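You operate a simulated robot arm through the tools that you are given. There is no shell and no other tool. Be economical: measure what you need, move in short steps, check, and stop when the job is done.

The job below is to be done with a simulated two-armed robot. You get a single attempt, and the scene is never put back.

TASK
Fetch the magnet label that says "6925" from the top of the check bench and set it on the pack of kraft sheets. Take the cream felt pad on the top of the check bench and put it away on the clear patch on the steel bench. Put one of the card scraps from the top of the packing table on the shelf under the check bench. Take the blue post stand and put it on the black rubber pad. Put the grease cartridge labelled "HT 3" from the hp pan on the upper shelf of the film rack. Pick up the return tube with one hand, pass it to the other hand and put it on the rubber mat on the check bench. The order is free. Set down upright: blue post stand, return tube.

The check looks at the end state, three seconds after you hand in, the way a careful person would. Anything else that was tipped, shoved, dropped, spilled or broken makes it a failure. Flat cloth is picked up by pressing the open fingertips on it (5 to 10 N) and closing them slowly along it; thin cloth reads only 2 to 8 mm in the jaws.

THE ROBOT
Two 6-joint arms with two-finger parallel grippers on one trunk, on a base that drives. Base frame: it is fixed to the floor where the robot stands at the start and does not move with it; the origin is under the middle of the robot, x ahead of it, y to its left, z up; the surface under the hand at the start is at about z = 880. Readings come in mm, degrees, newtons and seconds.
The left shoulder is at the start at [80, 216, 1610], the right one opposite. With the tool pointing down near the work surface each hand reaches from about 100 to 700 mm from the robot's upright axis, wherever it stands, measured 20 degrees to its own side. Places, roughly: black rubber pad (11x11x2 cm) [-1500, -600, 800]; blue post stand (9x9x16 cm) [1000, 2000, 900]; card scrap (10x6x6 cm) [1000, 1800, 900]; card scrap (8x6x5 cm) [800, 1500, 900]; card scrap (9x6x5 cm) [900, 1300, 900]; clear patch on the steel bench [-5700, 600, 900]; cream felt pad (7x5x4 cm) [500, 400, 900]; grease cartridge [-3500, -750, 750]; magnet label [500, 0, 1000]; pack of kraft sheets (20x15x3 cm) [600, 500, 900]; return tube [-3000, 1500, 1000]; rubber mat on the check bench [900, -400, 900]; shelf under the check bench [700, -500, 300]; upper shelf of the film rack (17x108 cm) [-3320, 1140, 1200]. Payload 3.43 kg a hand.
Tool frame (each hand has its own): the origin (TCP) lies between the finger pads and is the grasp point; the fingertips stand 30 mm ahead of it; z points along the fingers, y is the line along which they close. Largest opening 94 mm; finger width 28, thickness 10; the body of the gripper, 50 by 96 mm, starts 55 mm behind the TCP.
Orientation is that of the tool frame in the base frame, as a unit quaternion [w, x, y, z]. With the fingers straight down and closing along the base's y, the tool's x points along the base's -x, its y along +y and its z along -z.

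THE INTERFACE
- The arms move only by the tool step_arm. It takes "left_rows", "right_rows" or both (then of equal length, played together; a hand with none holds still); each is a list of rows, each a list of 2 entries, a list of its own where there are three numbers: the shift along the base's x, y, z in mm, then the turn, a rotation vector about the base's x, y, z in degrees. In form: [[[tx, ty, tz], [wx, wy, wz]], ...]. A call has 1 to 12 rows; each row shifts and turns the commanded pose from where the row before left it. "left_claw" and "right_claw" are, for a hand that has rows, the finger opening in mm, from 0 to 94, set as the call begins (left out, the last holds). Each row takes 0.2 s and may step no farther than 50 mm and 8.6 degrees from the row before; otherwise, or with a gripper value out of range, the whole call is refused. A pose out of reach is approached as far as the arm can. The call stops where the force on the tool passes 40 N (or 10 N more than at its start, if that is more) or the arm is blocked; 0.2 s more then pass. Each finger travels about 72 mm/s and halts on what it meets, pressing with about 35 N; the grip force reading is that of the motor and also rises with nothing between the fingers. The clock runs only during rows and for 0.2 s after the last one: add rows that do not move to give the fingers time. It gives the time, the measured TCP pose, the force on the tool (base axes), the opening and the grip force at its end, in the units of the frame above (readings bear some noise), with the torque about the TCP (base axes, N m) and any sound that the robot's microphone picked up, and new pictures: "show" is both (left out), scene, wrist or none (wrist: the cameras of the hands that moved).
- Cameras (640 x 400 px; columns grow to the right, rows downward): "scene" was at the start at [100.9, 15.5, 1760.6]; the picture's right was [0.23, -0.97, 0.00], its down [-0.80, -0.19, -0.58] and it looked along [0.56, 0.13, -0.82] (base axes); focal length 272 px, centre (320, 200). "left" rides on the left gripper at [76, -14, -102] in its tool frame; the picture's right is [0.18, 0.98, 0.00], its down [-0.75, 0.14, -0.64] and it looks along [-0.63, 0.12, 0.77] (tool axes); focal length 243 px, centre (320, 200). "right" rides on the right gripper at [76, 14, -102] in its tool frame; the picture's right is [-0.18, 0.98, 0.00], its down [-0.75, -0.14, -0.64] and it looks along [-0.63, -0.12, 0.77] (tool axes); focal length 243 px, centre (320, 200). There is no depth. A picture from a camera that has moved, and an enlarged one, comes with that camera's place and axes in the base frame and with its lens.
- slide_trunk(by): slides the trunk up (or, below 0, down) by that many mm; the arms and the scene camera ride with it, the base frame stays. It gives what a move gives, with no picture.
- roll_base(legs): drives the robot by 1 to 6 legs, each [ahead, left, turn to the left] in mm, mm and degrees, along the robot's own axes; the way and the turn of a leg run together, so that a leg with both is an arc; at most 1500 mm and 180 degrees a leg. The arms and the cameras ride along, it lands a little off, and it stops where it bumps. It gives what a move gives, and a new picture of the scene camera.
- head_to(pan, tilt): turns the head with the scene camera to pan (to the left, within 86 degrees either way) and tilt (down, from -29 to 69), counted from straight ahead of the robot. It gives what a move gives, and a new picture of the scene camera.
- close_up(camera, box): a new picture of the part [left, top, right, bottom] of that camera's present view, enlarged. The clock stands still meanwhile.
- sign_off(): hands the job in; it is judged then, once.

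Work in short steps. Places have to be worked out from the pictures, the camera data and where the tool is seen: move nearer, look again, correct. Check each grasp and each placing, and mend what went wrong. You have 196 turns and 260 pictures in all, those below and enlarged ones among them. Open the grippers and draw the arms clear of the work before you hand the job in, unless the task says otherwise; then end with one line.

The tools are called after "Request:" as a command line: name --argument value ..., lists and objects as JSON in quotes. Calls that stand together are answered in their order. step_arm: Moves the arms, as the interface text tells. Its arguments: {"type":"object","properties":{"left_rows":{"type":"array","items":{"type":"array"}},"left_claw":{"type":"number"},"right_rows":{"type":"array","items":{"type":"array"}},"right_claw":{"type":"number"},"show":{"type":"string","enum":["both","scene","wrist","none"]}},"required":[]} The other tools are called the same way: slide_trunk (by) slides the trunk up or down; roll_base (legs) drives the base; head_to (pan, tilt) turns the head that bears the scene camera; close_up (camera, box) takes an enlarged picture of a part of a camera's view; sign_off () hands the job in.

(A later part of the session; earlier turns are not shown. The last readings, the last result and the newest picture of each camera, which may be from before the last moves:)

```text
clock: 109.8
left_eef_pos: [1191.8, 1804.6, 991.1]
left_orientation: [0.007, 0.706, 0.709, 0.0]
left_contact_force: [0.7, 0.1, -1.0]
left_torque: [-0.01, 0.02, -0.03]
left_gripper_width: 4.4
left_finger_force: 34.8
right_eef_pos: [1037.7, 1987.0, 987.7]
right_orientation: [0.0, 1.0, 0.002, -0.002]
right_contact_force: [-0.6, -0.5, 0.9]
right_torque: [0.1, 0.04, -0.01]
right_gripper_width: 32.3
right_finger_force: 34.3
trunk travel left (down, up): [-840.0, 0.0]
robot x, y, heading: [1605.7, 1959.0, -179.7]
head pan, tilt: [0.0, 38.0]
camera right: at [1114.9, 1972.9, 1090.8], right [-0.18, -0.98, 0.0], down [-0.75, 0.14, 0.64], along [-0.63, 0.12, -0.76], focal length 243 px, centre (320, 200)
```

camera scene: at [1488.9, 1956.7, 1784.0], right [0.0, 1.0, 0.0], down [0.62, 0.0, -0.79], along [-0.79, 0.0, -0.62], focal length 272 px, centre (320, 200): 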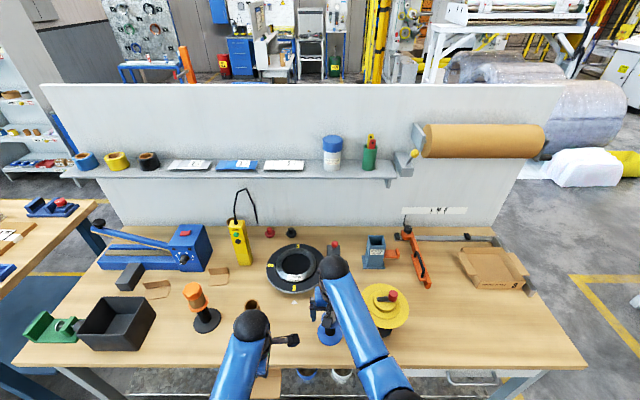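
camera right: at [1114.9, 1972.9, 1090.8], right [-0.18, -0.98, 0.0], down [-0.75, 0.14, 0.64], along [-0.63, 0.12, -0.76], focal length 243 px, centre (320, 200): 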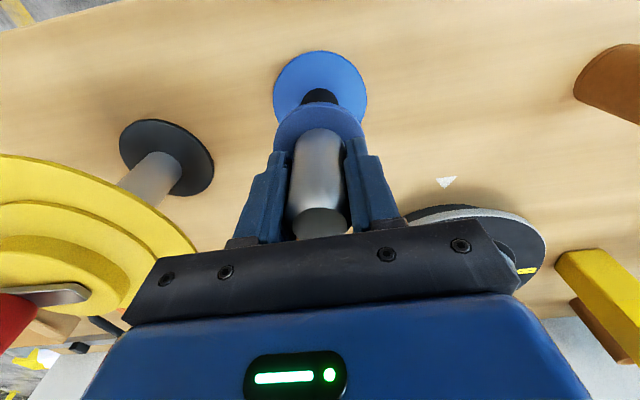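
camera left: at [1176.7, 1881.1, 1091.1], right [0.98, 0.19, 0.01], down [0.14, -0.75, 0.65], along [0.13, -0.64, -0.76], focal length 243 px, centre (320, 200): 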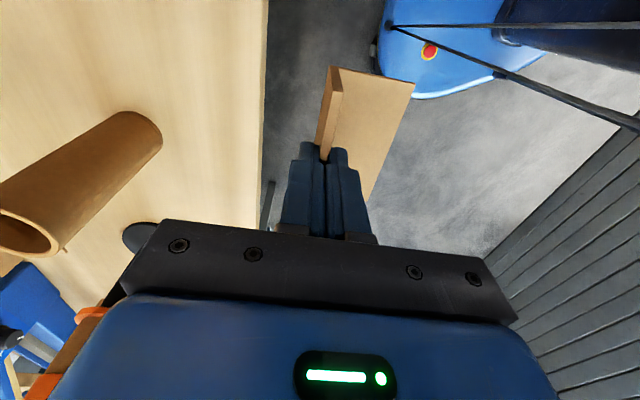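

Gripped at 32 mm, but the axis may be a few mm farther in. I reopen slightly, move in 6 mm and lower 4, and regrip for a centred hold.

Request:
step_arm --right_rows '[[[0, 0, 0], [0, 0, 0]], [[-6, 0, -4], [0, 0, 0]], [[0, 0, 0], [0, 0, 0]]]' --right_claw 55 --show "none"

Request:
step_arm --right_rows '[[[0, 0, 0], [0, 0, 0]], [[0, 0, 0], [0, 0, 0]], [[0, 0, 0], [0, 0, 0]]]' --right_claw 10 --show "none"

Request:
step_arm --right_rows '[[[0, 0, 5], [0, 0, 0]], [[0, 0, 10], [0, 0, 0]], [[0, 0, 15], [0, 0, 0]], [[0, 0, 0], [0, 0, 0]]]' --show "wrist"

```text
clock: 110.5
left_eef_pos: [1191.2, 1805.2, 990.1]
left_orientation: [0.008, 0.706, 0.708, 0.0]
left_contact_force: [0.4, 0.5, 0.0]
left_torque: [0.0, -0.02, 0.05]
left_gripper_width: 4.3
left_finger_force: 35.0
right_eef_pos: [1031.2, 1987.9, 983.2]
right_orientation: [-0.001, 1.0, 0.003, -0.001]
right_contact_force: [-0.1, 0.2, -1.1]
right_torque: [0.0, 0.02, 0.02]
right_gripper_width: 55.1
right_finger_force: 0.0
trunk travel left (down, up): [-840.0, 0.0]
robot x, y, heading: [1605.8, 1959.0, -179.8]
head pan, tilt: [0.0, 38.0]
```

```text
clock: 111.3
left_eef_pos: [1192.5, 1805.4, 990.0]
left_orientation: [0.007, 0.706, 0.708, 0.0]
left_contact_force: [0.3, -0.6, 0.6]
left_torque: [-0.01, 0.03, 0.01]
left_gripper_width: 4.4
left_finger_force: 35.0
right_eef_pos: [1031.1, 1988.5, 983.8]
right_orientation: [0.0, 1.0, 0.002, -0.001]
right_contact_force: [-1.0, -1.0, 1.7]
right_torque: [-0.01, 0.01, 0.01]
right_gripper_width: 35.5
right_finger_force: 34.9
trunk travel left (down, up): [-840.0, 0.0]
robot x, y, heading: [1604.8, 1961.5, -179.8]
head pan, tilt: [0.0, 38.0]
```

```text
clock: 112.3
left_eef_pos: [1191.8, 1805.1, 989.6]
left_orientation: [0.007, 0.706, 0.708, 0.001]
left_contact_force: [0.4, -0.4, -0.1]
left_torque: [0.01, 0.01, 0.02]
left_gripper_width: 4.3
left_finger_force: 35.3
right_eef_pos: [1032.1, 1988.1, 1013.7]
right_orientation: [0.0, 1.0, 0.002, -0.002]
right_contact_force: [-0.3, -0.5, -2.4]
right_torque: [0.01, 0.02, -0.01]
right_gripper_width: 35.4
right_finger_force: 34.6
trunk travel left (down, up): [-840.0, 0.0]
robot x, y, heading: [1602.8, 1960.5, -179.6]
head pan, tilt: [0.0, 38.0]
camera right: at [1109.6, 1973.6, 1116.8], right [-0.18, -0.98, 0.0], down [-0.75, 0.14, 0.64], along [-0.63, 0.12, -0.77], focal length 243 px, centre (320, 200)
```

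right: 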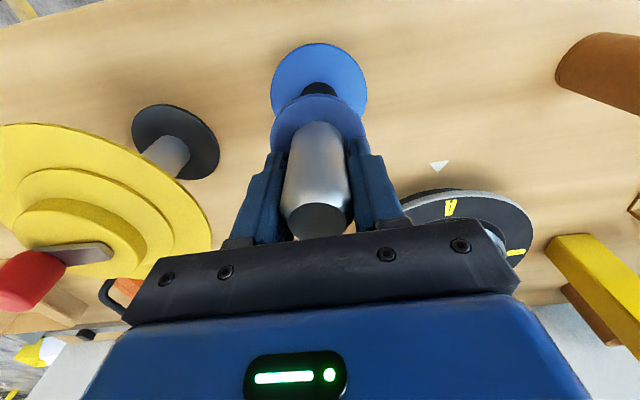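

Stand is held (35.5 mm) and lifted. I retreat it toward the robot to x≈1180.

Request:
step_arm --right_rows '[[[0, 0, 15], [0, 0, 0]], [[30, 5, 0], [0, 0, 0]], [[40, 5, 0], [0, 0, 0]], [[40, 5, 0], [0, 0, 0]], [[30, 5, 0], [0, 0, 0]], [[0, 0, 0], [0, 0, 0]]]' --show "both"

```text
clock: 113.8
left_eef_pos: [1192.3, 1804.6, 990.1]
left_orientation: [0.007, 0.706, 0.708, 0.0]
left_contact_force: [-0.1, 0.7, -0.4]
left_torque: [0.02, 0.0, 0.02]
left_gripper_width: 4.4
left_finger_force: 34.8
right_eef_pos: [1172.1, 2008.3, 1031.1]
right_orientation: [0.0, 1.0, 0.002, -0.001]
right_contact_force: [0.2, 0.2, -2.0]
right_torque: [0.03, 0.0, -0.02]
right_gripper_width: 35.3
right_finger_force: 35.3
trunk travel left (down, up): [-840.0, 0.0]
robot x, y, heading: [1605.3, 1955.4, -179.7]
head pan, tilt: [0.0, 38.0]
camera scene: at [1488.3, 1956.8, 1784.0], right [0.0, 1.0, 0.0], down [0.62, 0.0, -0.79], along [-0.79, 0.0, -0.62], focal length 272 px, centre (320, 200)
camera right: at [1249.6, 1993.6, 1133.7], right [-0.18, -0.98, 0.0], down [-0.75, 0.14, 0.64], along [-0.63, 0.12, -0.77], focal length 243 px, centre (320, 200)
```

scene: 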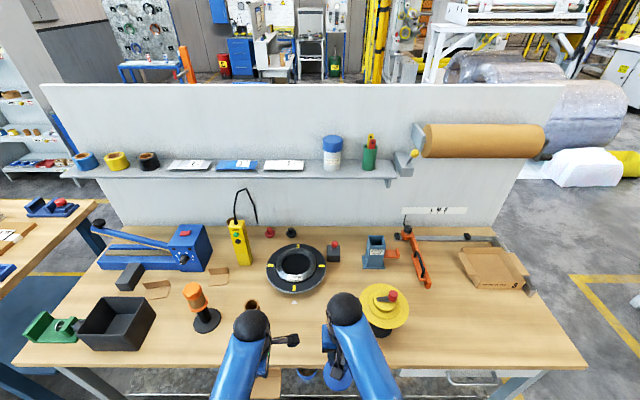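
right: 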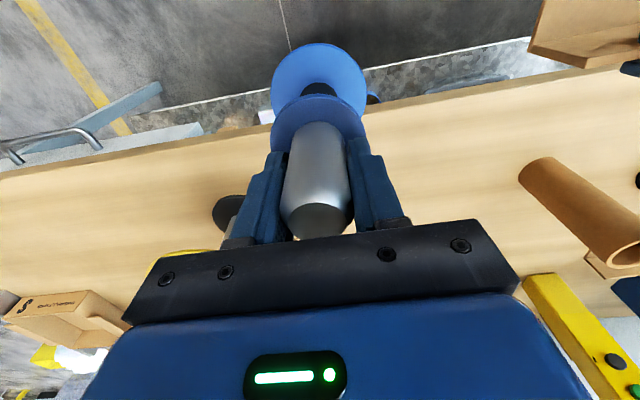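

Both items secured. I back off and drive back through the gap.

Request:
roll_base --legs '[[-330, 0, -0.3], [0, -1500, 0], [0, -60, 0]]'

```text
clock: 123.5
left_eef_pos: [1517.6, 3356.6, 988.4]
left_orientation: [0.003, 0.707, 0.708, 0.004]
left_contact_force: [-0.4, -0.4, -1.5]
left_torque: [0.09, 0.01, 0.02]
left_gripper_width: 4.5
left_finger_force: 35.1
right_eef_pos: [1497.7, 3561.2, 1030.8]
right_orientation: [-0.005, 1.0, 0.002, -0.002]
right_contact_force: [-0.7, -1.1, -2.6]
right_torque: [0.1, 0.03, 0.0]
right_gripper_width: 35.1
right_finger_force: 34.9
trunk travel left (down, up): [-840.0, 0.0]
robot x, y, heading: [1927.8, 3523.8, -179.9]
head pan, tilt: [0.0, 38.0]
camera scene: at [1814.6, 3501.6, 1783.9], right [0.0, 1.0, 0.01], down [0.62, 0.01, -0.79], along [-0.79, 0.0, -0.62], focal length 272 px, centre (320, 200)
```

scene: 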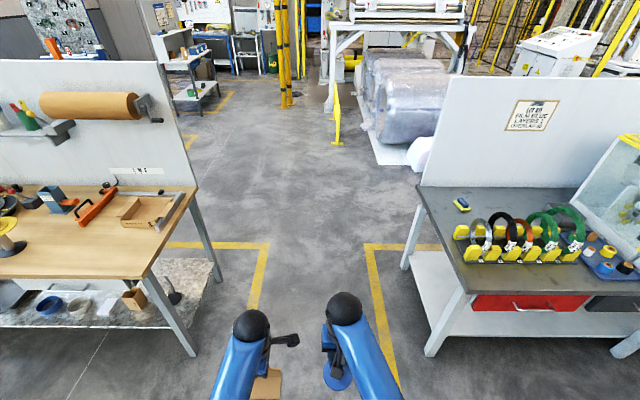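

Path clear. I drive through, turn to face +x and strafe back toward the check bench.

Request:
roll_base --legs '[[1500, 0, 0], [1050, 0, 0], [0, 0, 180], [0, -1500, 0], [0, -1500, 0], [0, -600, 0]]'

Request:
head_to --pan 0 --tilt 45

```text
clock: 160.5
left_eef_pos: [-53.8, 57.4, 990.4]
left_orientation: [0.001, 0.726, -0.687, -0.006]
left_contact_force: [0.6, 0.2, 0.0]
left_torque: [0.0, 0.01, -0.03]
left_gripper_width: 4.3
left_finger_force: 34.9
right_eef_pos: [-23.0, -144.0, 1031.0]
right_orientation: [0.002, -0.029, 1.0, 0.0]
right_contact_force: [0.0, -0.5, -1.9]
right_torque: [0.04, -0.01, 0.0]
right_gripper_width: 32.7
right_finger_force: 34.7
trunk travel left (down, up): [-840.0, 0.0]
robot x, y, heading: [-457.4, -117.4, 3.2]
head pan, tilt: [0.0, 38.0]
camera scene: at [-342.2, -110.7, 1784.0], right [0.06, -1.0, 0.0], down [-0.61, -0.04, -0.79], along [0.79, 0.04, -0.62], focal length 272 px, centre (320, 200)
```

scene: 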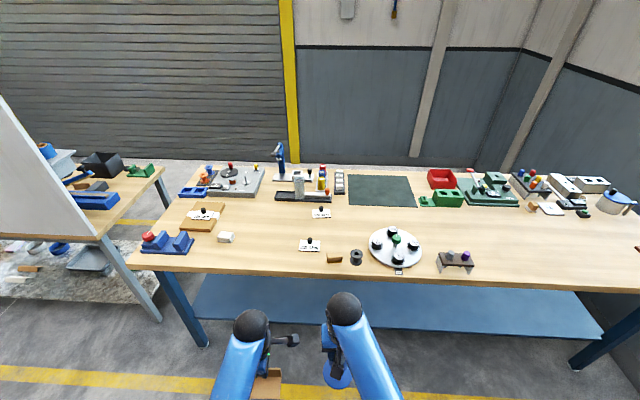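

```text
clock: 161.2
left_eef_pos: [-54.6, 56.5, 989.9]
left_orientation: [0.0, 0.727, -0.687, -0.008]
left_contact_force: [-0.6, 0.0, -0.3]
left_torque: [0.02, -0.02, 0.01]
left_gripper_width: 4.1
left_finger_force: 35.5
right_eef_pos: [-23.7, -145.8, 1031.9]
right_orientation: [0.001, -0.029, 1.0, 0.001]
right_contact_force: [0.2, 0.2, -2.0]
right_torque: [-0.03, 0.0, -0.01]
right_gripper_width: 32.6
right_finger_force: 35.2
trunk travel left (down, up): [-840.0, 0.0]
robot x, y, heading: [-460.5, -117.1, 3.1]
head pan, tilt: [0.0, 45.0]
camera scene: at [-347.0, -112.4, 1773.8], right [0.06, -1.0, 0.0], down [-0.71, -0.04, -0.71], along [0.71, 0.04, -0.71], focal length 272 px, centre (320, 200)
```

scene: 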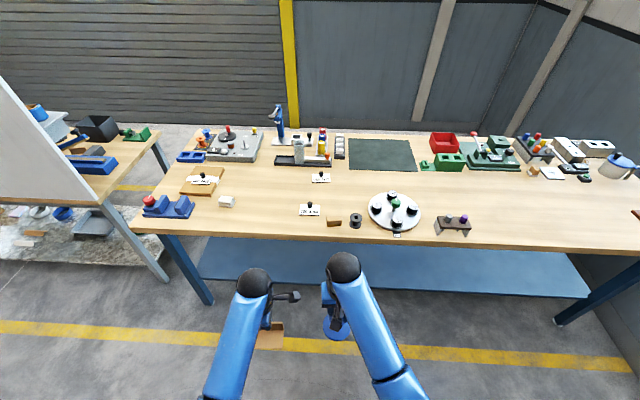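

The right grip reading changed from 35 to 33 mm; I check the stand in the right wrist view.

Request:
close_up --camera "right" --box '[120, 0, 520, 250]'

Request:
close_up --camera "scene" --box '[200, 240, 440, 390]'

```text
1.60 times, centred on (320, 125) of right
camera zoom: at [-100.3, -136.2, 1133.9], right [0.13, 0.99, 0.0], down [0.76, -0.1, 0.64], along [0.64, -0.08, -0.76], focal length 388 px, centre (320, 320)
```

zoom: 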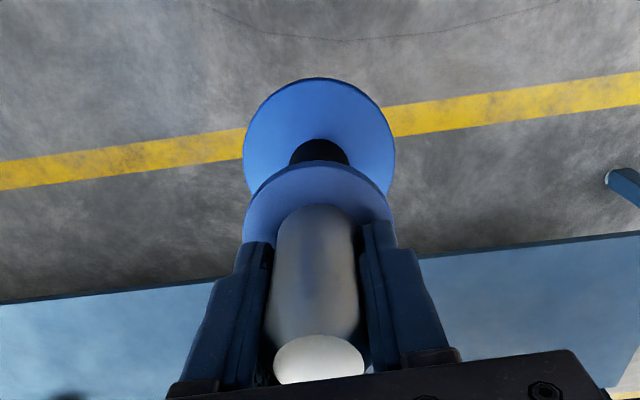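

```text
2.67 times, centred on (320, 315) of scene
camera zoom: at [-347.0, -112.4, 1773.8], right [0.06, -1.0, 0.0], down [-0.71, -0.04, -0.71], along [0.71, 0.04, -0.71], focal length 726 px, centre (320, -107)
```

zoom: 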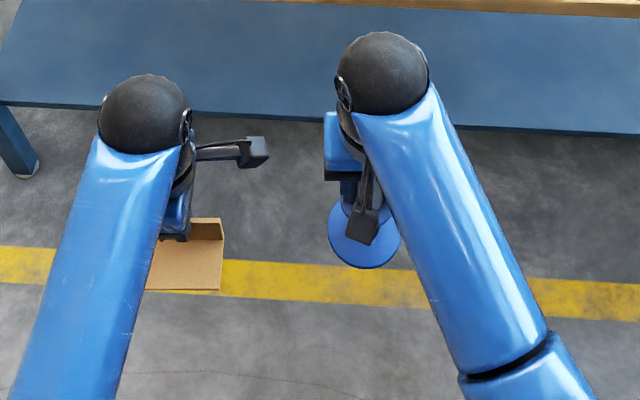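

The stand is fine (tiny rotation in grip). The shelf's front edge is at x≈430, z≈300, inset under the bench (bench edge x≈314). Plan: lower the trunk, pitch the left hand forward and slide the scrap in under the bench. First I tuck the right hand in and low, and square up the heading.

Request:
step_arm --right_rows '[[[0, 0, -40], [0, 0, 0]], [[0, 0, -45], [0, 0, 0]], [[0, 0, -45], [0, 0, 0]], [[-40, 0, 0], [0, 0, 0]], [[-40, 0, 0], [0, 0, 0]], [[-40, 0, 0], [0, 0, 0]], [[0, 0, 0], [0, 0, 0]]]' --show "none"

Request:
roll_base --legs '[[0, 0, -3.1]]'

```text
clock: 162.8
left_eef_pos: [-54.3, 55.6, 990.5]
left_orientation: [0.001, 0.726, -0.687, -0.007]
left_contact_force: [0.0, 0.0, -0.3]
left_torque: [0.0, 0.01, -0.01]
left_gripper_width: 4.3
left_finger_force: 34.8
right_eef_pos: [-142.9, -145.7, 901.4]
right_orientation: [0.002, -0.028, 1.0, 0.0]
right_contact_force: [1.0, 0.1, -2.3]
right_torque: [0.0, 0.02, -0.02]
right_gripper_width: 32.6
right_finger_force: 35.2
trunk travel left (down, up): [-840.0, 0.0]
robot x, y, heading: [-459.9, -119.3, 3.3]
head pan, tilt: [0.0, 45.0]
```

```text
clock: 163.6
left_eef_pos: [-45.4, 34.7, 990.1]
left_orientation: [0.001, 0.708, -0.706, -0.008]
left_contact_force: [0.4, 0.2, -0.1]
left_torque: [0.01, 0.0, -0.01]
left_gripper_width: 4.5
left_finger_force: 35.2
right_eef_pos: [-144.0, -162.8, 902.1]
right_orientation: [0.002, -0.002, 1.0, 0.0]
right_contact_force: [-0.1, 0.6, -1.9]
right_torque: [0.0, 0.02, -0.02]
right_gripper_width: 32.6
right_finger_force: 35.2
trunk travel left (down, up): [-840.0, 0.0]
robot x, y, heading: [-459.6, -120.4, 0.3]
head pan, tilt: [0.0, 45.0]
camera scene: at [-346.8, -118.2, 1773.7], right [0.0, -1.0, 0.0], down [-0.71, 0.0, -0.71], along [0.71, 0.0, -0.71], focal length 272 px, centre (320, 200)
```

scene: 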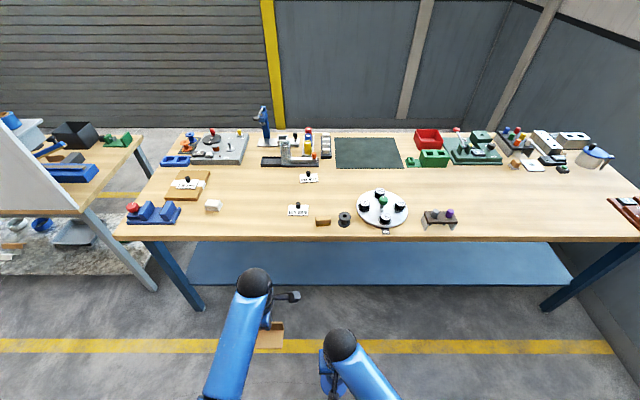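

I move the right hand forward 50 to clear the chassis, and pitch the left hand 40° forward while extending it; both in free space.

Request:
step_arm --left_rows '[[[20, 0, 0], [0, -8, 0]], [[20, 0, 0], [0, -8, 0]], [[20, 0, 0], [0, -8, 0]], [[20, 0, 0], [0, -8, 0]], [[20, 0, 0], [0, -8, 0]], [[0, 0, 0], [0, 0, 0]]]' --right_rows '[[[25, 0, 0], [0, 0, 0]], [[25, 0, 0], [0, 0, 0]], [[0, 0, 0], [0, 0, 0]], [[0, 0, 0], [0, 0, 0]], [[0, 0, 0], [0, 0, 0]], [[0, 0, 0], [0, 0, 0]]]' --show "none"

Request:
slide_trunk --by -560

Request:
head_to --pan 8 --tilt 28

```text
clock: 165.0
left_eef_pos: [56.2, 33.8, 989.9]
left_orientation: [-0.243, 0.666, -0.664, 0.236]
left_contact_force: [-0.1, 0.4, -0.8]
left_torque: [-0.01, -0.06, 0.0]
left_gripper_width: 4.3
left_finger_force: 34.7
right_eef_pos: [-94.6, -161.6, 900.7]
right_orientation: [0.001, -0.001, 1.0, 0.0]
right_contact_force: [-0.1, 0.4, -2.7]
right_torque: [0.0, -0.01, 0.0]
right_gripper_width: 32.5
right_finger_force: 34.7
trunk travel left (down, up): [-840.0, 0.0]
robot x, y, heading: [-462.4, -118.0, -0.2]
head pan, tilt: [0.0, 45.0]
```

```text
refused: -560 is not a number from -400 to 400
```

```text
clock: 165.8
left_eef_pos: [55.0, 33.5, 990.8]
left_orientation: [-0.241, 0.667, -0.664, 0.235]
left_contact_force: [0.2, 0.0, -0.5]
left_torque: [-0.02, 0.0, -0.01]
left_gripper_width: 4.4
left_finger_force: 34.9
right_eef_pos: [-93.9, -163.4, 901.7]
right_orientation: [0.001, -0.002, 1.0, 0.0]
right_contact_force: [0.4, -0.1, -1.1]
right_torque: [0.01, -0.02, 0.01]
right_gripper_width: 32.4
right_finger_force: 35.2
trunk travel left (down, up): [-840.0, 0.0]
robot x, y, heading: [-457.0, -119.8, 0.0]
head pan, tilt: [8.0, 28.0]
camera scene: at [-338.3, -107.1, 1799.5], right [0.14, -0.99, 0.0], down [-0.47, -0.07, -0.88], along [0.87, 0.12, -0.47], focal length 272 px, centre (320, 200)
```

scene: 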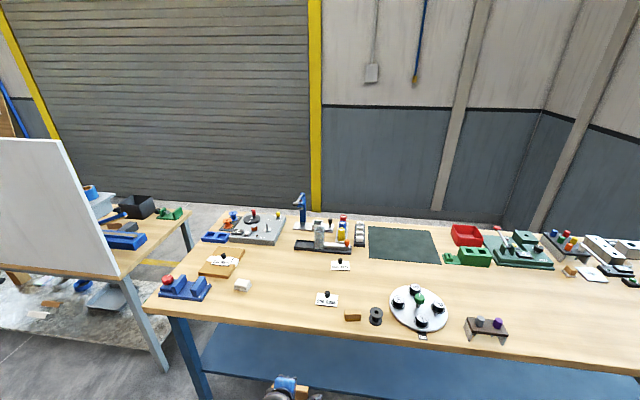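

Trunk moves are limited to 400, so I lower by 400 and then 160.

Request:
slide_trunk --by -400

Request:
slide_trunk --by -160

Request:
head_to --pan 10 --tilt 40

Request:
close_up --camera "left" --box '[0, 0, 640, 400]'

```text
clock: 169.7
left_eef_pos: [56.0, 33.6, 590.4]
left_orientation: [-0.242, 0.667, -0.664, 0.235]
left_contact_force: [-0.7, 0.3, -1.7]
left_torque: [-0.01, -0.02, 0.02]
left_gripper_width: 4.2
left_finger_force: 35.0
right_eef_pos: [-93.1, -162.5, 501.3]
right_orientation: [0.002, -0.001, 1.0, 0.0]
right_contact_force: [0.7, 0.1, -2.3]
right_torque: [0.0, 0.0, 0.01]
right_gripper_width: 32.3
right_finger_force: 35.1
trunk travel left (down, up): [-440.0, 400.0]
robot x, y, heading: [-458.6, -117.8, -0.0]
head pan, tilt: [8.0, 28.0]
```

```text
clock: 171.5
left_eef_pos: [55.0, 35.3, 430.4]
left_orientation: [-0.241, 0.667, -0.665, 0.235]
left_contact_force: [0.3, 0.3, 0.6]
left_torque: [-0.04, 0.0, 0.02]
left_gripper_width: 4.3
left_finger_force: 34.9
right_eef_pos: [-93.7, -163.4, 341.0]
right_orientation: [0.002, -0.001, 1.0, 0.0]
right_contact_force: [-0.6, -0.6, -1.5]
right_torque: [0.01, 0.01, 0.02]
right_gripper_width: 32.7
right_finger_force: 34.6
trunk travel left (down, up): [-280.0, 560.0]
robot x, y, heading: [-458.8, -120.2, 0.0]
head pan, tilt: [8.0, 28.0]
```

```text
clock: 172.2
left_eef_pos: [56.2, 34.9, 430.9]
left_orientation: [-0.242, 0.667, -0.664, 0.235]
left_contact_force: [0.2, -0.3, -0.3]
left_torque: [-0.03, 0.01, 0.02]
left_gripper_width: 4.4
left_finger_force: 35.0
right_eef_pos: [-94.8, -162.9, 340.8]
right_orientation: [0.002, -0.001, 1.0, 0.0]
right_contact_force: [-0.4, 1.0, -2.1]
right_torque: [0.02, 0.01, -0.01]
right_gripper_width: 32.2
right_finger_force: 34.7
trunk travel left (down, up): [-280.0, 560.0]
robot x, y, heading: [-455.9, -117.1, -0.1]
head pan, tilt: [10.0, 40.0]
camera scene: at [-344.8, -104.9, 1221.1], right [0.17, -0.98, 0.0], down [-0.63, -0.11, -0.77], along [0.75, 0.13, -0.64], focal length 272 px, centre (320, 200)
```

scene: 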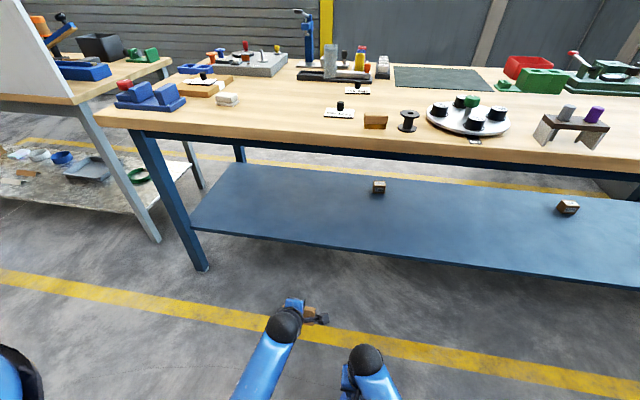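

```text
1.00 times, centred on (320, 200) of left (not enlarged: the box is as wide or as high as the picture)
camera zoom: at [2.0, -43.1, 517.4], right [-0.76, -0.19, -0.63], down [-0.52, 0.75, 0.41], along [0.39, 0.64, -0.66], focal length 243 px, centre (320, 200)
```

zoom: 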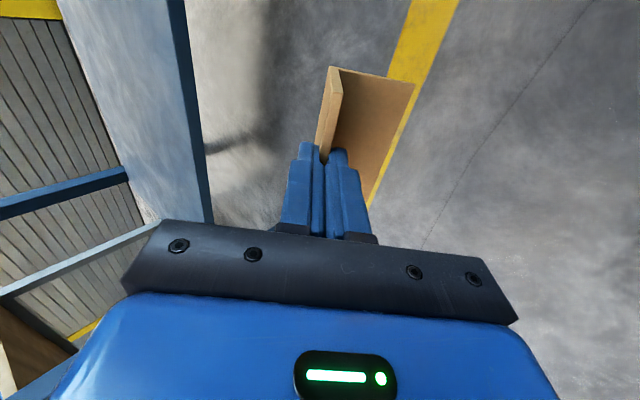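

The geometry is consistent: shelf top z≈300, front x≈428, apron bottom z≈785. The left hand at z 431 clears both. I drive 440 mm forward so the scrap enters above the shelf.

Request:
roll_base --legs '[[300, 0, 0]]'

```text
clock: 174.2
left_eef_pos: [351.0, 36.1, 430.9]
left_orientation: [-0.242, 0.667, -0.664, 0.235]
left_contact_force: [-0.2, 0.2, -0.3]
left_torque: [-0.01, 0.0, 0.01]
left_gripper_width: 4.4
left_finger_force: 35.1
right_eef_pos: [200.2, -163.5, 340.6]
right_orientation: [0.003, -0.001, 1.0, 0.0]
right_contact_force: [-0.4, 0.2, -2.0]
right_torque: [-0.03, 0.01, -0.02]
right_gripper_width: 32.5
right_finger_force: 35.3
trunk travel left (down, up): [-280.0, 560.0]
robot x, y, heading: [-163.3, -117.7, 0.3]
head pan, tilt: [10.0, 40.0]
camera scene: at [-48.6, -104.1, 1220.9], right [0.18, -0.98, 0.0], down [-0.63, -0.11, -0.77], along [0.75, 0.14, -0.64], focal length 272 px, centre (320, 200)
```

scene: 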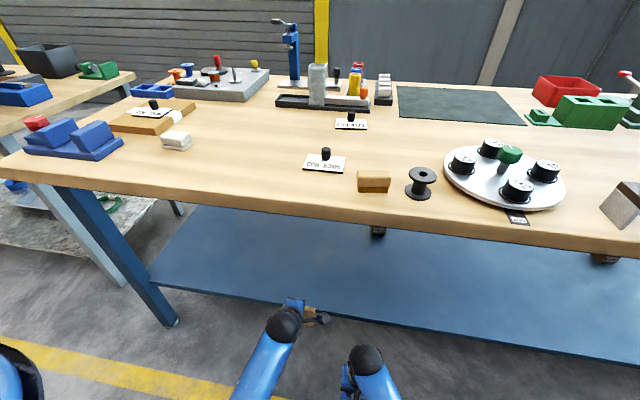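

Still consistent and clear. I drive 150 more.

Request:
roll_base --legs '[[150, 0, 0]]'

Request:
close_up --camera "left" --box '[0, 0, 640, 400]'

```text
clock: 175.6
left_eef_pos: [499.5, 34.3, 429.5]
left_orientation: [-0.24, 0.667, -0.665, 0.235]
left_contact_force: [0.6, -0.6, 0.2]
left_torque: [-0.02, 0.0, 0.01]
left_gripper_width: 4.3
left_finger_force: 34.6
right_eef_pos: [350.3, -162.5, 340.3]
right_orientation: [0.001, -0.001, 1.0, 0.0]
right_contact_force: [-0.3, 0.0, -2.1]
right_torque: [-0.01, -0.01, -0.01]
right_gripper_width: 32.3
right_finger_force: 35.0
trunk travel left (down, up): [-280.0, 560.0]
robot x, y, heading: [-16.6, -118.6, 0.2]
head pan, tilt: [10.0, 40.0]
camera scene: at [100.5, -103.9, 1220.9], right [0.18, -0.98, 0.0], down [-0.63, -0.11, -0.77], along [0.75, 0.13, -0.64], focal length 272 px, centre (320, 200)
```

scene: 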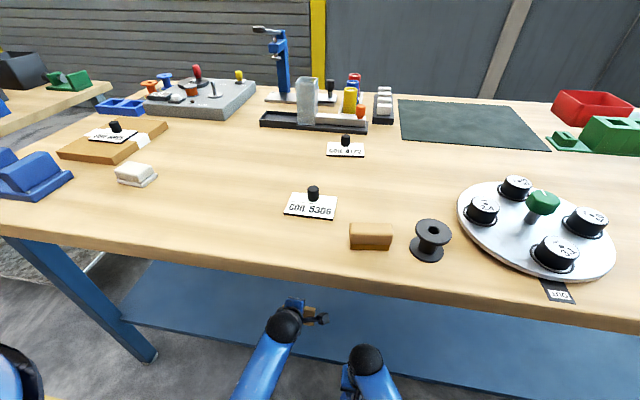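

```text
1.00 times, centred on (320, 200) of left (not enlarged: the box is as wide or as high as the picture)
camera zoom: at [446.4, -42.0, 516.7], right [-0.76, -0.19, -0.62], down [-0.52, 0.75, 0.41], along [0.39, 0.64, -0.66], focal length 243 px, centre (320, 200)
```

zoom: 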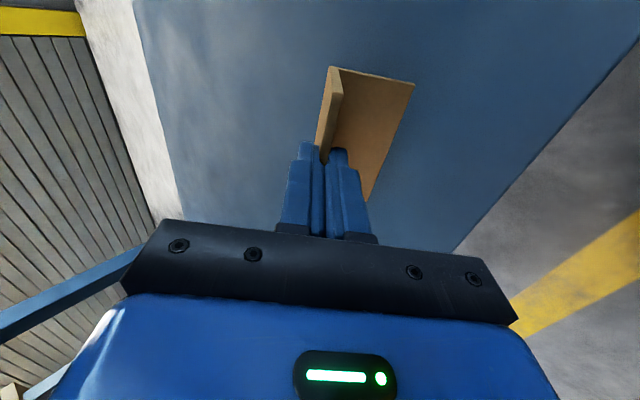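

The scrap is above the shelf. I lower the left hand slowly with 25 mm forward, watching for contact.

Request:
step_arm --left_rows '[[[13, 0, -8], [0, 0, 0]], [[12, 0, -8], [0, 0, 0]], [[0, 0, -6], [0, 0, 0]], [[0, 0, -6], [0, 0, 0]], [[0, 0, -5], [0, 0, 0]], [[0, 0, 0], [0, 0, 0]]]' --show "wrist"

```text
clock: 177.0
left_eef_pos: [531.4, 34.2, 407.5]
left_orientation: [-0.249, 0.666, -0.66, 0.243]
left_contact_force: [-4.7, 2.5, 16.6]
left_torque: [0.54, 0.4, -0.06]
left_gripper_width: 4.1
left_finger_force: 35.0
right_eef_pos: [349.0, -162.0, 340.0]
right_orientation: [0.001, -0.001, 1.0, 0.001]
right_contact_force: [0.1, 0.2, -2.3]
right_torque: [0.01, 0.01, 0.01]
right_gripper_width: 32.5
right_finger_force: 35.0
trunk travel left (down, up): [-280.0, 560.0]
robot x, y, heading: [-13.0, -118.0, 0.1]
head pan, tilt: [10.0, 40.0]
stopped in row 6 (left hand): the force on the tool passed its limit at 41 N (the readings are from after the stop); the commanded pose is now the measured one
camera left: at [475.0, -42.0, 492.0], right [-0.74, -0.19, -0.64], down [-0.53, 0.75, 0.4], along [0.41, 0.64, -0.65], focal length 243 px, centre (320, 200)
```

left: 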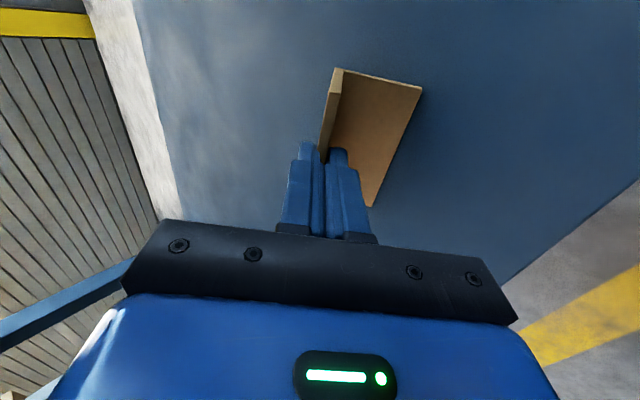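

Contact made. I relieve the pressure by 6 mm, open the fingers and withdraw along the finger axis.

Request:
step_arm --left_rows '[[[0, 0, 6], [0, 0, 0]], [[0, 0, 0], [0, 0, 0]]]' --show "none"

Request:
step_arm --left_rows '[[[0, 0, 0], [0, 0, 0]], [[0, 0, 0], [0, 0, 0]], [[0, 0, 0], [0, 0, 0]]]' --left_claw 40 --show "wrist"

```text
clock: 177.6
left_eef_pos: [528.8, 34.6, 408.9]
left_orientation: [-0.246, 0.666, -0.661, 0.241]
left_contact_force: [0.2, -0.1, -0.1]
left_torque: [0.01, -0.05, -0.02]
left_gripper_width: 4.2
left_finger_force: 35.2
right_eef_pos: [348.9, -162.7, 340.6]
right_orientation: [0.002, -0.001, 1.0, -0.001]
right_contact_force: [0.4, 0.1, -2.0]
right_torque: [-0.03, 0.01, -0.03]
right_gripper_width: 32.4
right_finger_force: 35.3
trunk travel left (down, up): [-280.0, 560.0]
robot x, y, heading: [-18.7, -119.3, -0.2]
head pan, tilt: [10.0, 40.0]
```

```text
clock: 178.4
left_eef_pos: [529.1, 34.5, 409.8]
left_orientation: [-0.247, 0.666, -0.661, 0.241]
left_contact_force: [0.3, 0.4, 0.5]
left_torque: [-0.04, 0.03, -0.02]
left_gripper_width: 40.1
left_finger_force: 0.0
right_eef_pos: [350.2, -162.5, 340.3]
right_orientation: [0.001, -0.001, 1.0, 0.0]
right_contact_force: [0.1, -0.7, -1.7]
right_torque: [0.01, 0.01, 0.0]
right_gripper_width: 32.7
right_finger_force: 34.7
trunk travel left (down, up): [-280.0, 560.0]
robot x, y, heading: [-15.1, -115.1, -0.0]
head pan, tilt: [10.0, 40.0]
camera left: at [474.4, -42.0, 495.8], right [-0.75, -0.19, -0.64], down [-0.53, 0.75, 0.4], along [0.4, 0.64, -0.66], focal length 243 px, centre (320, 200)
```

left: 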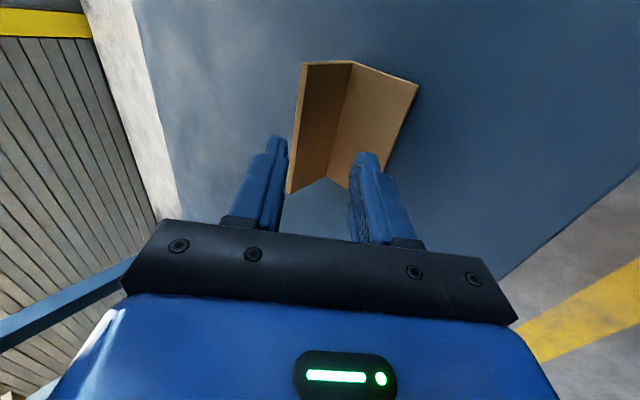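

Scrap lies on the shelf. I withdraw along the finger axis and check.

Request:
step_arm --left_rows '[[[-13, 0, 15], [0, 0, 0]], [[-20, 0, 23], [0, 0, 0]], [[-20, 0, 23], [0, 0, 0]], [[-20, 0, 23], [0, 0, 0]], [[0, 0, 0], [0, 0, 0]]]' --show "wrist"

```text
clock: 179.6
left_eef_pos: [455.2, 34.4, 496.4]
left_orientation: [-0.247, 0.666, -0.661, 0.241]
left_contact_force: [-0.1, -0.3, 0.8]
left_torque: [0.04, 0.03, -0.01]
left_gripper_width: 40.0
left_finger_force: 0.1
right_eef_pos: [348.3, -161.7, 340.0]
right_orientation: [0.001, -0.002, 1.0, 0.0]
right_contact_force: [0.1, 0.5, -2.4]
right_torque: [-0.01, -0.01, -0.04]
right_gripper_width: 32.5
right_finger_force: 35.5
trunk travel left (down, up): [-280.0, 560.0]
robot x, y, heading: [-12.7, -116.9, 0.0]
head pan, tilt: [10.0, 40.0]
camera left: at [399.4, -43.0, 581.7], right [-0.75, -0.19, -0.64], down [-0.53, 0.75, 0.4], along [0.4, 0.64, -0.66], focal length 243 px, centre (320, 200)
```

left: 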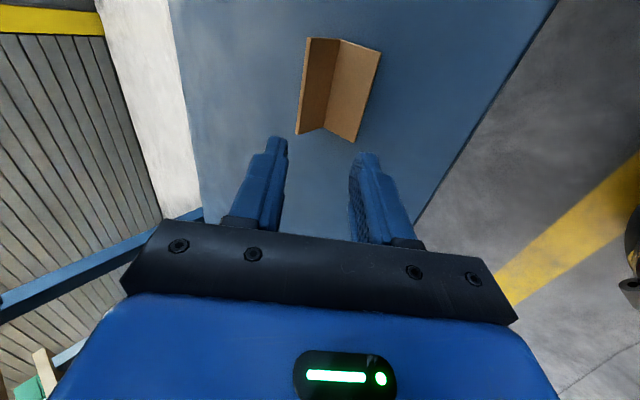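

Scrap sits on the shelf well inside. I back out 450 mm, then raise the trunk.

Request:
roll_base --legs '[[-480, 0, 0]]'

Request:
slide_trunk --by 400

Request:
slide_trunk --by 160

Request:
step_arm --left_rows '[[[-5, 20, 0], [0, 8, 0]], [[-5, 20, 0], [0, 8, 0]], [[-5, 20, 0], [0, 8, 0]], [[0, 20, -10], [0, 8, 0]], [[0, 20, -10], [0, 8, 0]], [[0, 0, -10], [0, 1, 0]], [[0, 0, 0], [0, 0, 0]]]' --left_claw 80 --show "none"

```text
clock: 182.4
left_eef_pos: [-27.8, 31.9, 495.8]
left_orientation: [-0.246, 0.664, -0.663, 0.243]
left_contact_force: [0.1, 0.3, 0.5]
left_torque: [-0.02, -0.01, 0.0]
left_gripper_width: 39.8
left_finger_force: 0.1
right_eef_pos: [-133.9, -163.8, 342.3]
right_orientation: [0.001, 0.002, 1.0, 0.0]
right_contact_force: [-0.7, 0.6, -1.7]
right_torque: [0.03, -0.01, 0.02]
right_gripper_width: 32.3
right_finger_force: 35.0
trunk travel left (down, up): [-280.0, 560.0]
robot x, y, heading: [-500.0, -117.2, -0.2]
head pan, tilt: [10.0, 40.0]
camera scene: at [-384.2, -104.1, 1221.1], right [0.17, -0.99, 0.0], down [-0.63, -0.11, -0.77], along [0.76, 0.13, -0.64], focal length 272 px, centre (320, 200)
```

scene: 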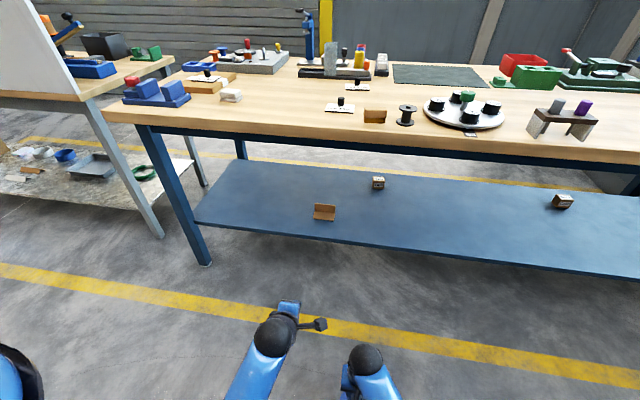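

```text
clock: 186.3
left_eef_pos: [-29.2, 30.3, 895.8]
left_orientation: [-0.246, 0.664, -0.663, 0.242]
left_contact_force: [0.1, -0.5, 0.3]
left_torque: [0.03, 0.01, 0.01]
left_gripper_width: 40.2
left_finger_force: 0.0
right_eef_pos: [-133.6, -163.2, 740.9]
right_orientation: [0.002, 0.001, 1.0, 0.0]
right_contact_force: [-0.3, -0.2, -1.1]
right_torque: [-0.04, -0.01, -0.02]
right_gripper_width: 32.7
right_finger_force: 34.9
trunk travel left (down, up): [-680.0, 160.0]
robot x, y, heading: [-499.0, -117.0, -0.1]
head pan, tilt: [10.0, 40.0]
```

```text
clock: 188.1
left_eef_pos: [-27.5, 31.6, 1055.6]
left_orientation: [-0.247, 0.664, -0.663, 0.242]
left_contact_force: [0.5, 1.0, 0.7]
left_torque: [-0.04, 0.03, 0.02]
left_gripper_width: 40.2
left_finger_force: 0.1
right_eef_pos: [-132.6, -163.0, 900.6]
right_orientation: [0.001, 0.002, 1.0, 0.0]
right_contact_force: [-0.2, -0.5, -1.4]
right_torque: [-0.01, -0.03, -0.02]
right_gripper_width: 32.4
right_finger_force: 35.5
trunk travel left (down, up): [-840.0, 0.0]
robot x, y, heading: [-496.7, -115.7, -0.1]
head pan, tilt: [10.0, 40.0]
```

```text
clock: 189.7
left_eef_pos: [-43.7, 130.7, 1025.2]
left_orientation: [-0.001, -0.707, 0.707, 0.006]
left_contact_force: [-0.3, 0.1, -0.8]
left_torque: [-0.02, 0.02, -0.01]
left_gripper_width: 80.1
left_finger_force: 0.0
right_eef_pos: [-133.2, -162.6, 902.0]
right_orientation: [0.002, 0.001, 1.0, 0.0]
right_contact_force: [-0.3, -0.3, -2.8]
right_torque: [-0.02, -0.03, 0.01]
right_gripper_width: 32.6
right_finger_force: 35.4
trunk travel left (down, up): [-840.0, 0.0]
robot x, y, heading: [-502.2, -115.9, -0.5]
head pan, tilt: [10.0, 40.0]
```

Scrap confirmed on the shelf. I now tuck the right hand with the stand out to the robot's right-back so it stays off the bench, then drive up for the felt pad.

Request:
step_arm --right_rows '[[[-14, -40, 0], [0, 0, 0]], [[-16, -40, 0], [0, 0, 0]], [[-16, -40, 0], [0, 0, 0]], [[-16, -40, 0], [0, 0, 0]], [[-16, -40, 0], [0, 0, 0]], [[-18, -40, 0], [0, 0, 0]], [[-18, -40, 0], [0, 0, 0]], [[0, 0, 0], [0, 0, 0]]]' --show "none"

Request:
roll_base --legs '[[0, 266, 0.5], [400, 0, 0]]'

```text
clock: 191.5
left_eef_pos: [-43.7, 132.1, 1025.6]
left_orientation: [-0.001, -0.706, 0.708, 0.006]
left_contact_force: [-0.2, -0.2, -0.9]
left_torque: [0.04, -0.02, 0.0]
left_gripper_width: 79.9
left_finger_force: 0.0
right_eef_pos: [-234.2, -416.6, 897.6]
right_orientation: [0.0, -0.074, 0.997, 0.001]
right_contact_force: [-0.6, -0.9, -2.4]
right_torque: [0.01, -0.03, -0.01]
right_gripper_width: 32.5
right_finger_force: 34.7
trunk travel left (down, up): [-840.0, 0.0]
robot x, y, heading: [-498.8, -116.8, -0.1]
head pan, tilt: [10.0, 40.0]
stopped in row 8 (right hand): the arm was blocked; the commanded pose is now the measured one
```

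```text
clock: 195.5
left_eef_pos: [354.2, 397.2, 1026.9]
left_orientation: [0.0, 0.711, -0.703, -0.005]
left_contact_force: [-0.6, 1.1, -0.9]
left_torque: [0.0, 0.01, -0.01]
left_gripper_width: 80.1
left_finger_force: 0.1
right_eef_pos: [170.2, -152.4, 898.1]
right_orientation: [0.002, -0.078, 0.997, 0.001]
right_contact_force: [0.2, -0.3, -2.0]
right_torque: [0.0, -0.01, 0.01]
right_gripper_width: 32.4
right_finger_force: 35.1
trunk travel left (down, up): [-840.0, 0.0]
robot x, y, heading: [-94.8, 143.6, 0.6]
head pan, tilt: [10.0, 40.0]
camera scene: at [15.5, 158.1, 1781.3], right [0.18, -0.98, 0.0], down [-0.63, -0.12, -0.77], along [0.76, 0.14, -0.64], focal length 272 px, centre (320, 200)
```

scene: 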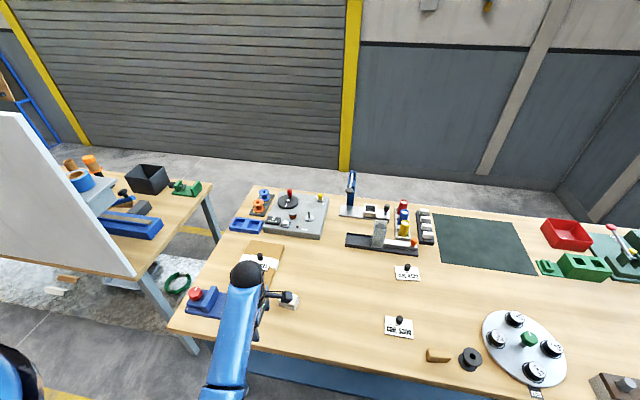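

Now I move the left hand over the pad at ~[495, 357].

Request:
step_arm --left_rows '[[[36, -10, -12], [0, 0, 0]], [[35, -10, -15], [0, 0, 0]], [[35, -10, -15], [0, 0, 0]], [[35, -10, -15], [0, 0, 0]], [[0, 0, 0], [0, 0, 0]]]' --show "wrist"

```text
clock: 196.7
left_eef_pos: [498.0, 356.0, 969.1]
left_orientation: [0.001, 0.711, -0.703, -0.006]
left_contact_force: [-0.2, -0.4, -0.4]
left_torque: [0.01, 0.05, 0.01]
left_gripper_width: 80.3
left_finger_force: 0.1
right_eef_pos: [172.6, -151.9, 897.4]
right_orientation: [0.001, -0.078, 0.997, 0.002]
right_contact_force: [0.8, -0.9, -1.4]
right_torque: [-0.01, 0.01, 0.0]
right_gripper_width: 32.7
right_finger_force: 35.3
trunk travel left (down, up): [-840.0, 0.0]
robot x, y, heading: [-93.8, 142.5, 0.3]
head pan, tilt: [10.0, 40.0]
camera left: at [514.6, 279.8, 1070.6], right [-0.98, -0.19, 0.01], down [-0.14, 0.75, 0.65], along [-0.13, 0.63, -0.76], focal length 243 px, centre (320, 200)
```

left: 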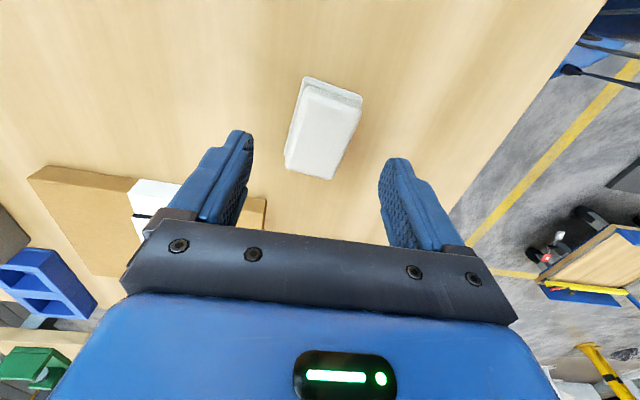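

The pad is between the fingers, centre ≈[495, 351]. I lower and close on it (5 cm side).

Request:
step_arm --left_rows '[[[-3, -5, -18], [0, 0, 0]], [[0, 0, -18], [0, 0, 0]], [[0, 0, -18], [0, 0, 0]], [[0, 0, 0], [0, 0, 0]]]' --show "none"

Request:
step_arm --left_rows '[[[0, 0, 0], [0, 0, 0]], [[0, 0, 0], [0, 0, 0]], [[0, 0, 0], [0, 0, 0]], [[0, 0, 0], [0, 0, 0]]]' --left_claw 30 --show "wrist"

```text
clock: 197.7
left_eef_pos: [495.5, 353.2, 914.7]
left_orientation: [0.0, 0.711, -0.703, -0.005]
left_contact_force: [0.5, 0.6, 0.9]
left_torque: [0.03, 0.05, -0.04]
left_gripper_width: 79.9
left_finger_force: 0.0
right_eef_pos: [172.8, -152.2, 896.5]
right_orientation: [0.001, -0.078, 0.997, 0.0]
right_contact_force: [0.2, -0.2, -1.9]
right_torque: [-0.01, -0.03, -0.01]
right_gripper_width: 32.5
right_finger_force: 35.5
trunk travel left (down, up): [-840.0, 0.0]
robot x, y, heading: [-97.0, 141.5, 0.4]
head pan, tilt: [10.0, 40.0]
```

```text
clock: 198.7
left_eef_pos: [496.8, 351.2, 916.7]
left_orientation: [-0.001, 0.711, -0.703, -0.005]
left_contact_force: [3.0, 1.6, 14.2]
left_torque: [0.52, -0.24, -0.21]
left_gripper_width: 46.0
left_finger_force: 35.4
right_eef_pos: [172.7, -152.0, 898.5]
right_orientation: [0.001, -0.078, 0.997, 0.002]
right_contact_force: [-0.4, -0.2, -2.2]
right_torque: [0.0, 0.01, 0.02]
right_gripper_width: 32.4
right_finger_force: 35.4
trunk travel left (down, up): [-840.0, 0.0]
robot x, y, heading: [-93.3, 143.5, 0.4]
head pan, tilt: [10.0, 40.0]
camera left: at [511.7, 275.7, 1017.9], right [-0.98, -0.19, 0.0], down [-0.15, 0.75, 0.65], along [-0.13, 0.64, -0.76], focal length 243 px, centre (320, 200)
```

left: 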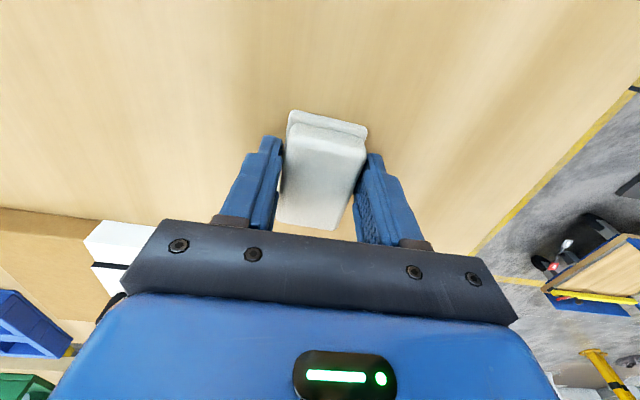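

Gripped at 46 mm. I lift it and check.

Request:
step_arm --left_rows '[[[0, 0, 15], [0, 0, 0]], [[0, 0, 25], [0, 0, 0]], [[-20, 0, 30], [0, 0, 0]], [[-35, 0, 20], [0, 0, 0]], [[0, 0, 0], [0, 0, 0]]]' --show "wrist"

```text
clock: 199.9
left_eef_pos: [440.1, 351.7, 1003.0]
left_orientation: [0.001, 0.711, -0.703, -0.006]
left_contact_force: [0.3, -0.2, -0.2]
left_torque: [-0.01, 0.06, -0.01]
left_gripper_width: 45.7
left_finger_force: 35.2
right_eef_pos: [172.2, -151.2, 897.7]
right_orientation: [0.0, -0.078, 0.997, 0.001]
right_contact_force: [0.2, -0.1, -1.3]
right_torque: [0.01, -0.02, 0.03]
right_gripper_width: 32.3
right_finger_force: 34.4
trunk travel left (down, up): [-840.0, 0.0]
robot x, y, heading: [-91.7, 147.3, 0.4]
head pan, tilt: [10.0, 40.0]
camera left: at [456.2, 275.0, 1104.6], right [-0.98, -0.19, 0.01], down [-0.14, 0.75, 0.65], along [-0.13, 0.63, -0.76], focal length 243 px, centre (320, 200)
```

left: 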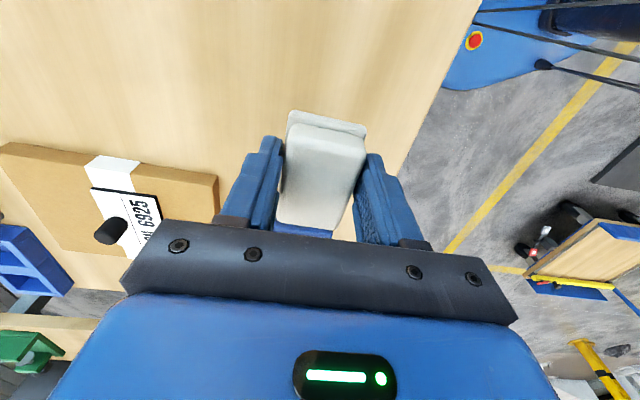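

Felt pad held. I back off, turn round and look for the black rubber pad near [-1500, -600, 800].

Request:
roll_base --legs '[[-350, 0, 0], [0, 0, 170]]'

Request:
head_to --pan 0 --tilt 25

Request:
head_to --pan 45 --tilt 30

```text
clock: 209.1
left_eef_pos: [-1010.0, 35.1, 1005.6]
left_orientation: [0.006, 0.765, 0.644, 0.001]
left_contact_force: [0.5, -1.0, -0.3]
left_torque: [0.04, 0.0, 0.0]
left_gripper_width: 44.9
left_finger_force: 35.1
right_eef_pos: [-655.9, 481.6, 897.0]
right_orientation: [0.001, 1.0, -0.013, 0.0]
right_contact_force: [-0.3, -0.3, -2.0]
right_torque: [0.0, -0.01, -0.01]
right_gripper_width: 32.4
right_finger_force: 35.1
trunk travel left (down, up): [-840.0, 0.0]
robot x, y, heading: [-448.6, 141.2, 169.9]
head pan, tilt: [10.0, 40.0]
camera scene: at [-561.4, 146.4, 1781.0], right [0.0, 1.0, 0.0], down [0.64, 0.0, -0.77], along [-0.77, 0.0, -0.64], focal length 272 px, centre (320, 200)
```

scene: 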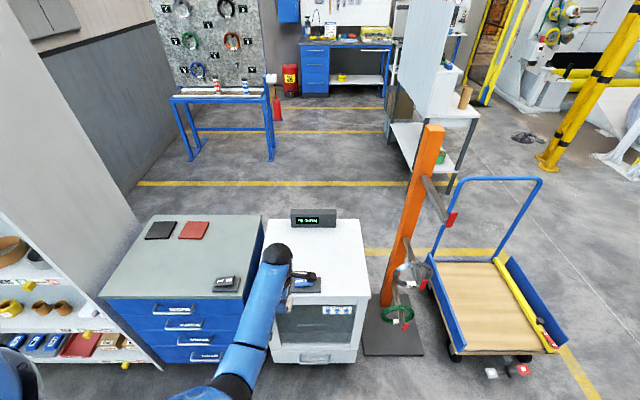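

```text
clock: 209.9
left_eef_pos: [-1010.6, 35.1, 1003.0]
left_orientation: [0.006, 0.766, 0.643, 0.001]
left_contact_force: [-0.5, -0.2, -0.8]
left_torque: [0.0, 0.01, 0.0]
left_gripper_width: 44.8
left_finger_force: 34.8
right_eef_pos: [-655.6, 481.5, 897.7]
right_orientation: [0.001, 1.0, -0.012, -0.001]
right_contact_force: [-0.8, 0.1, -2.5]
right_torque: [0.01, -0.01, -0.01]
right_gripper_width: 32.5
right_finger_force: 35.0
trunk travel left (down, up): [-840.0, 0.0]
robot x, y, heading: [-449.7, 141.4, 170.2]
head pan, tilt: [0.0, 25.0]
camera scene: at [-567.1, 162.2, 1804.3], right [0.17, 0.98, 0.0], down [0.42, -0.07, -0.91], along [-0.89, 0.16, -0.42], focal length 272 px, centre (320, 200)
```

scene: 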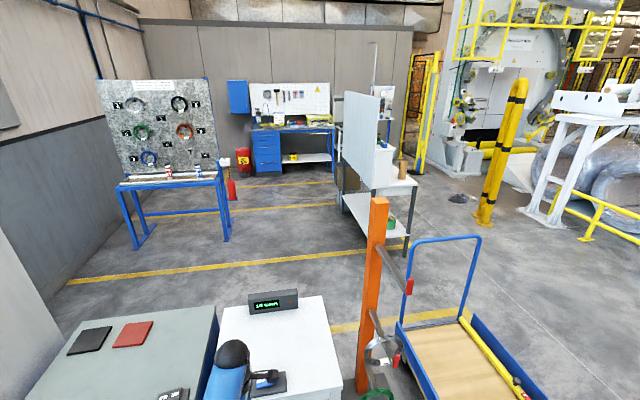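

```text
clock: 211.0
left_eef_pos: [-1010.3, 34.6, 1003.6]
left_orientation: [0.006, 0.765, 0.643, 0.001]
left_contact_force: [-0.8, -0.2, 0.2]
left_torque: [0.03, -0.02, -0.02]
left_gripper_width: 45.0
left_finger_force: 34.8
right_eef_pos: [-656.0, 482.0, 898.1]
right_orientation: [0.001, 1.0, -0.012, -0.001]
right_contact_force: [0.0, 0.4, -1.5]
right_torque: [-0.01, 0.0, 0.03]
right_gripper_width: 32.2
right_finger_force: 34.9
trunk travel left (down, up): [-840.0, 0.0]
robot x, y, heading: [-442.5, 143.5, 170.1]
head pan, tilt: [45.0, 30.0]
camera scene: at [-550.5, 94.4, 1796.4], right [-0.57, 0.82, 0.0], down [0.41, 0.29, -0.87], along [-0.71, -0.5, -0.5], focal length 272 px, centre (320, 200)
```

scene: 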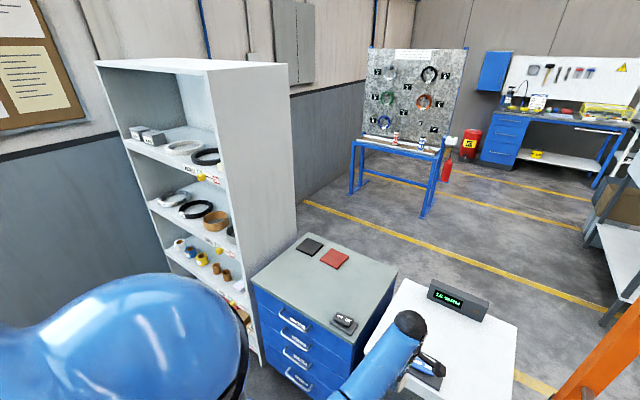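

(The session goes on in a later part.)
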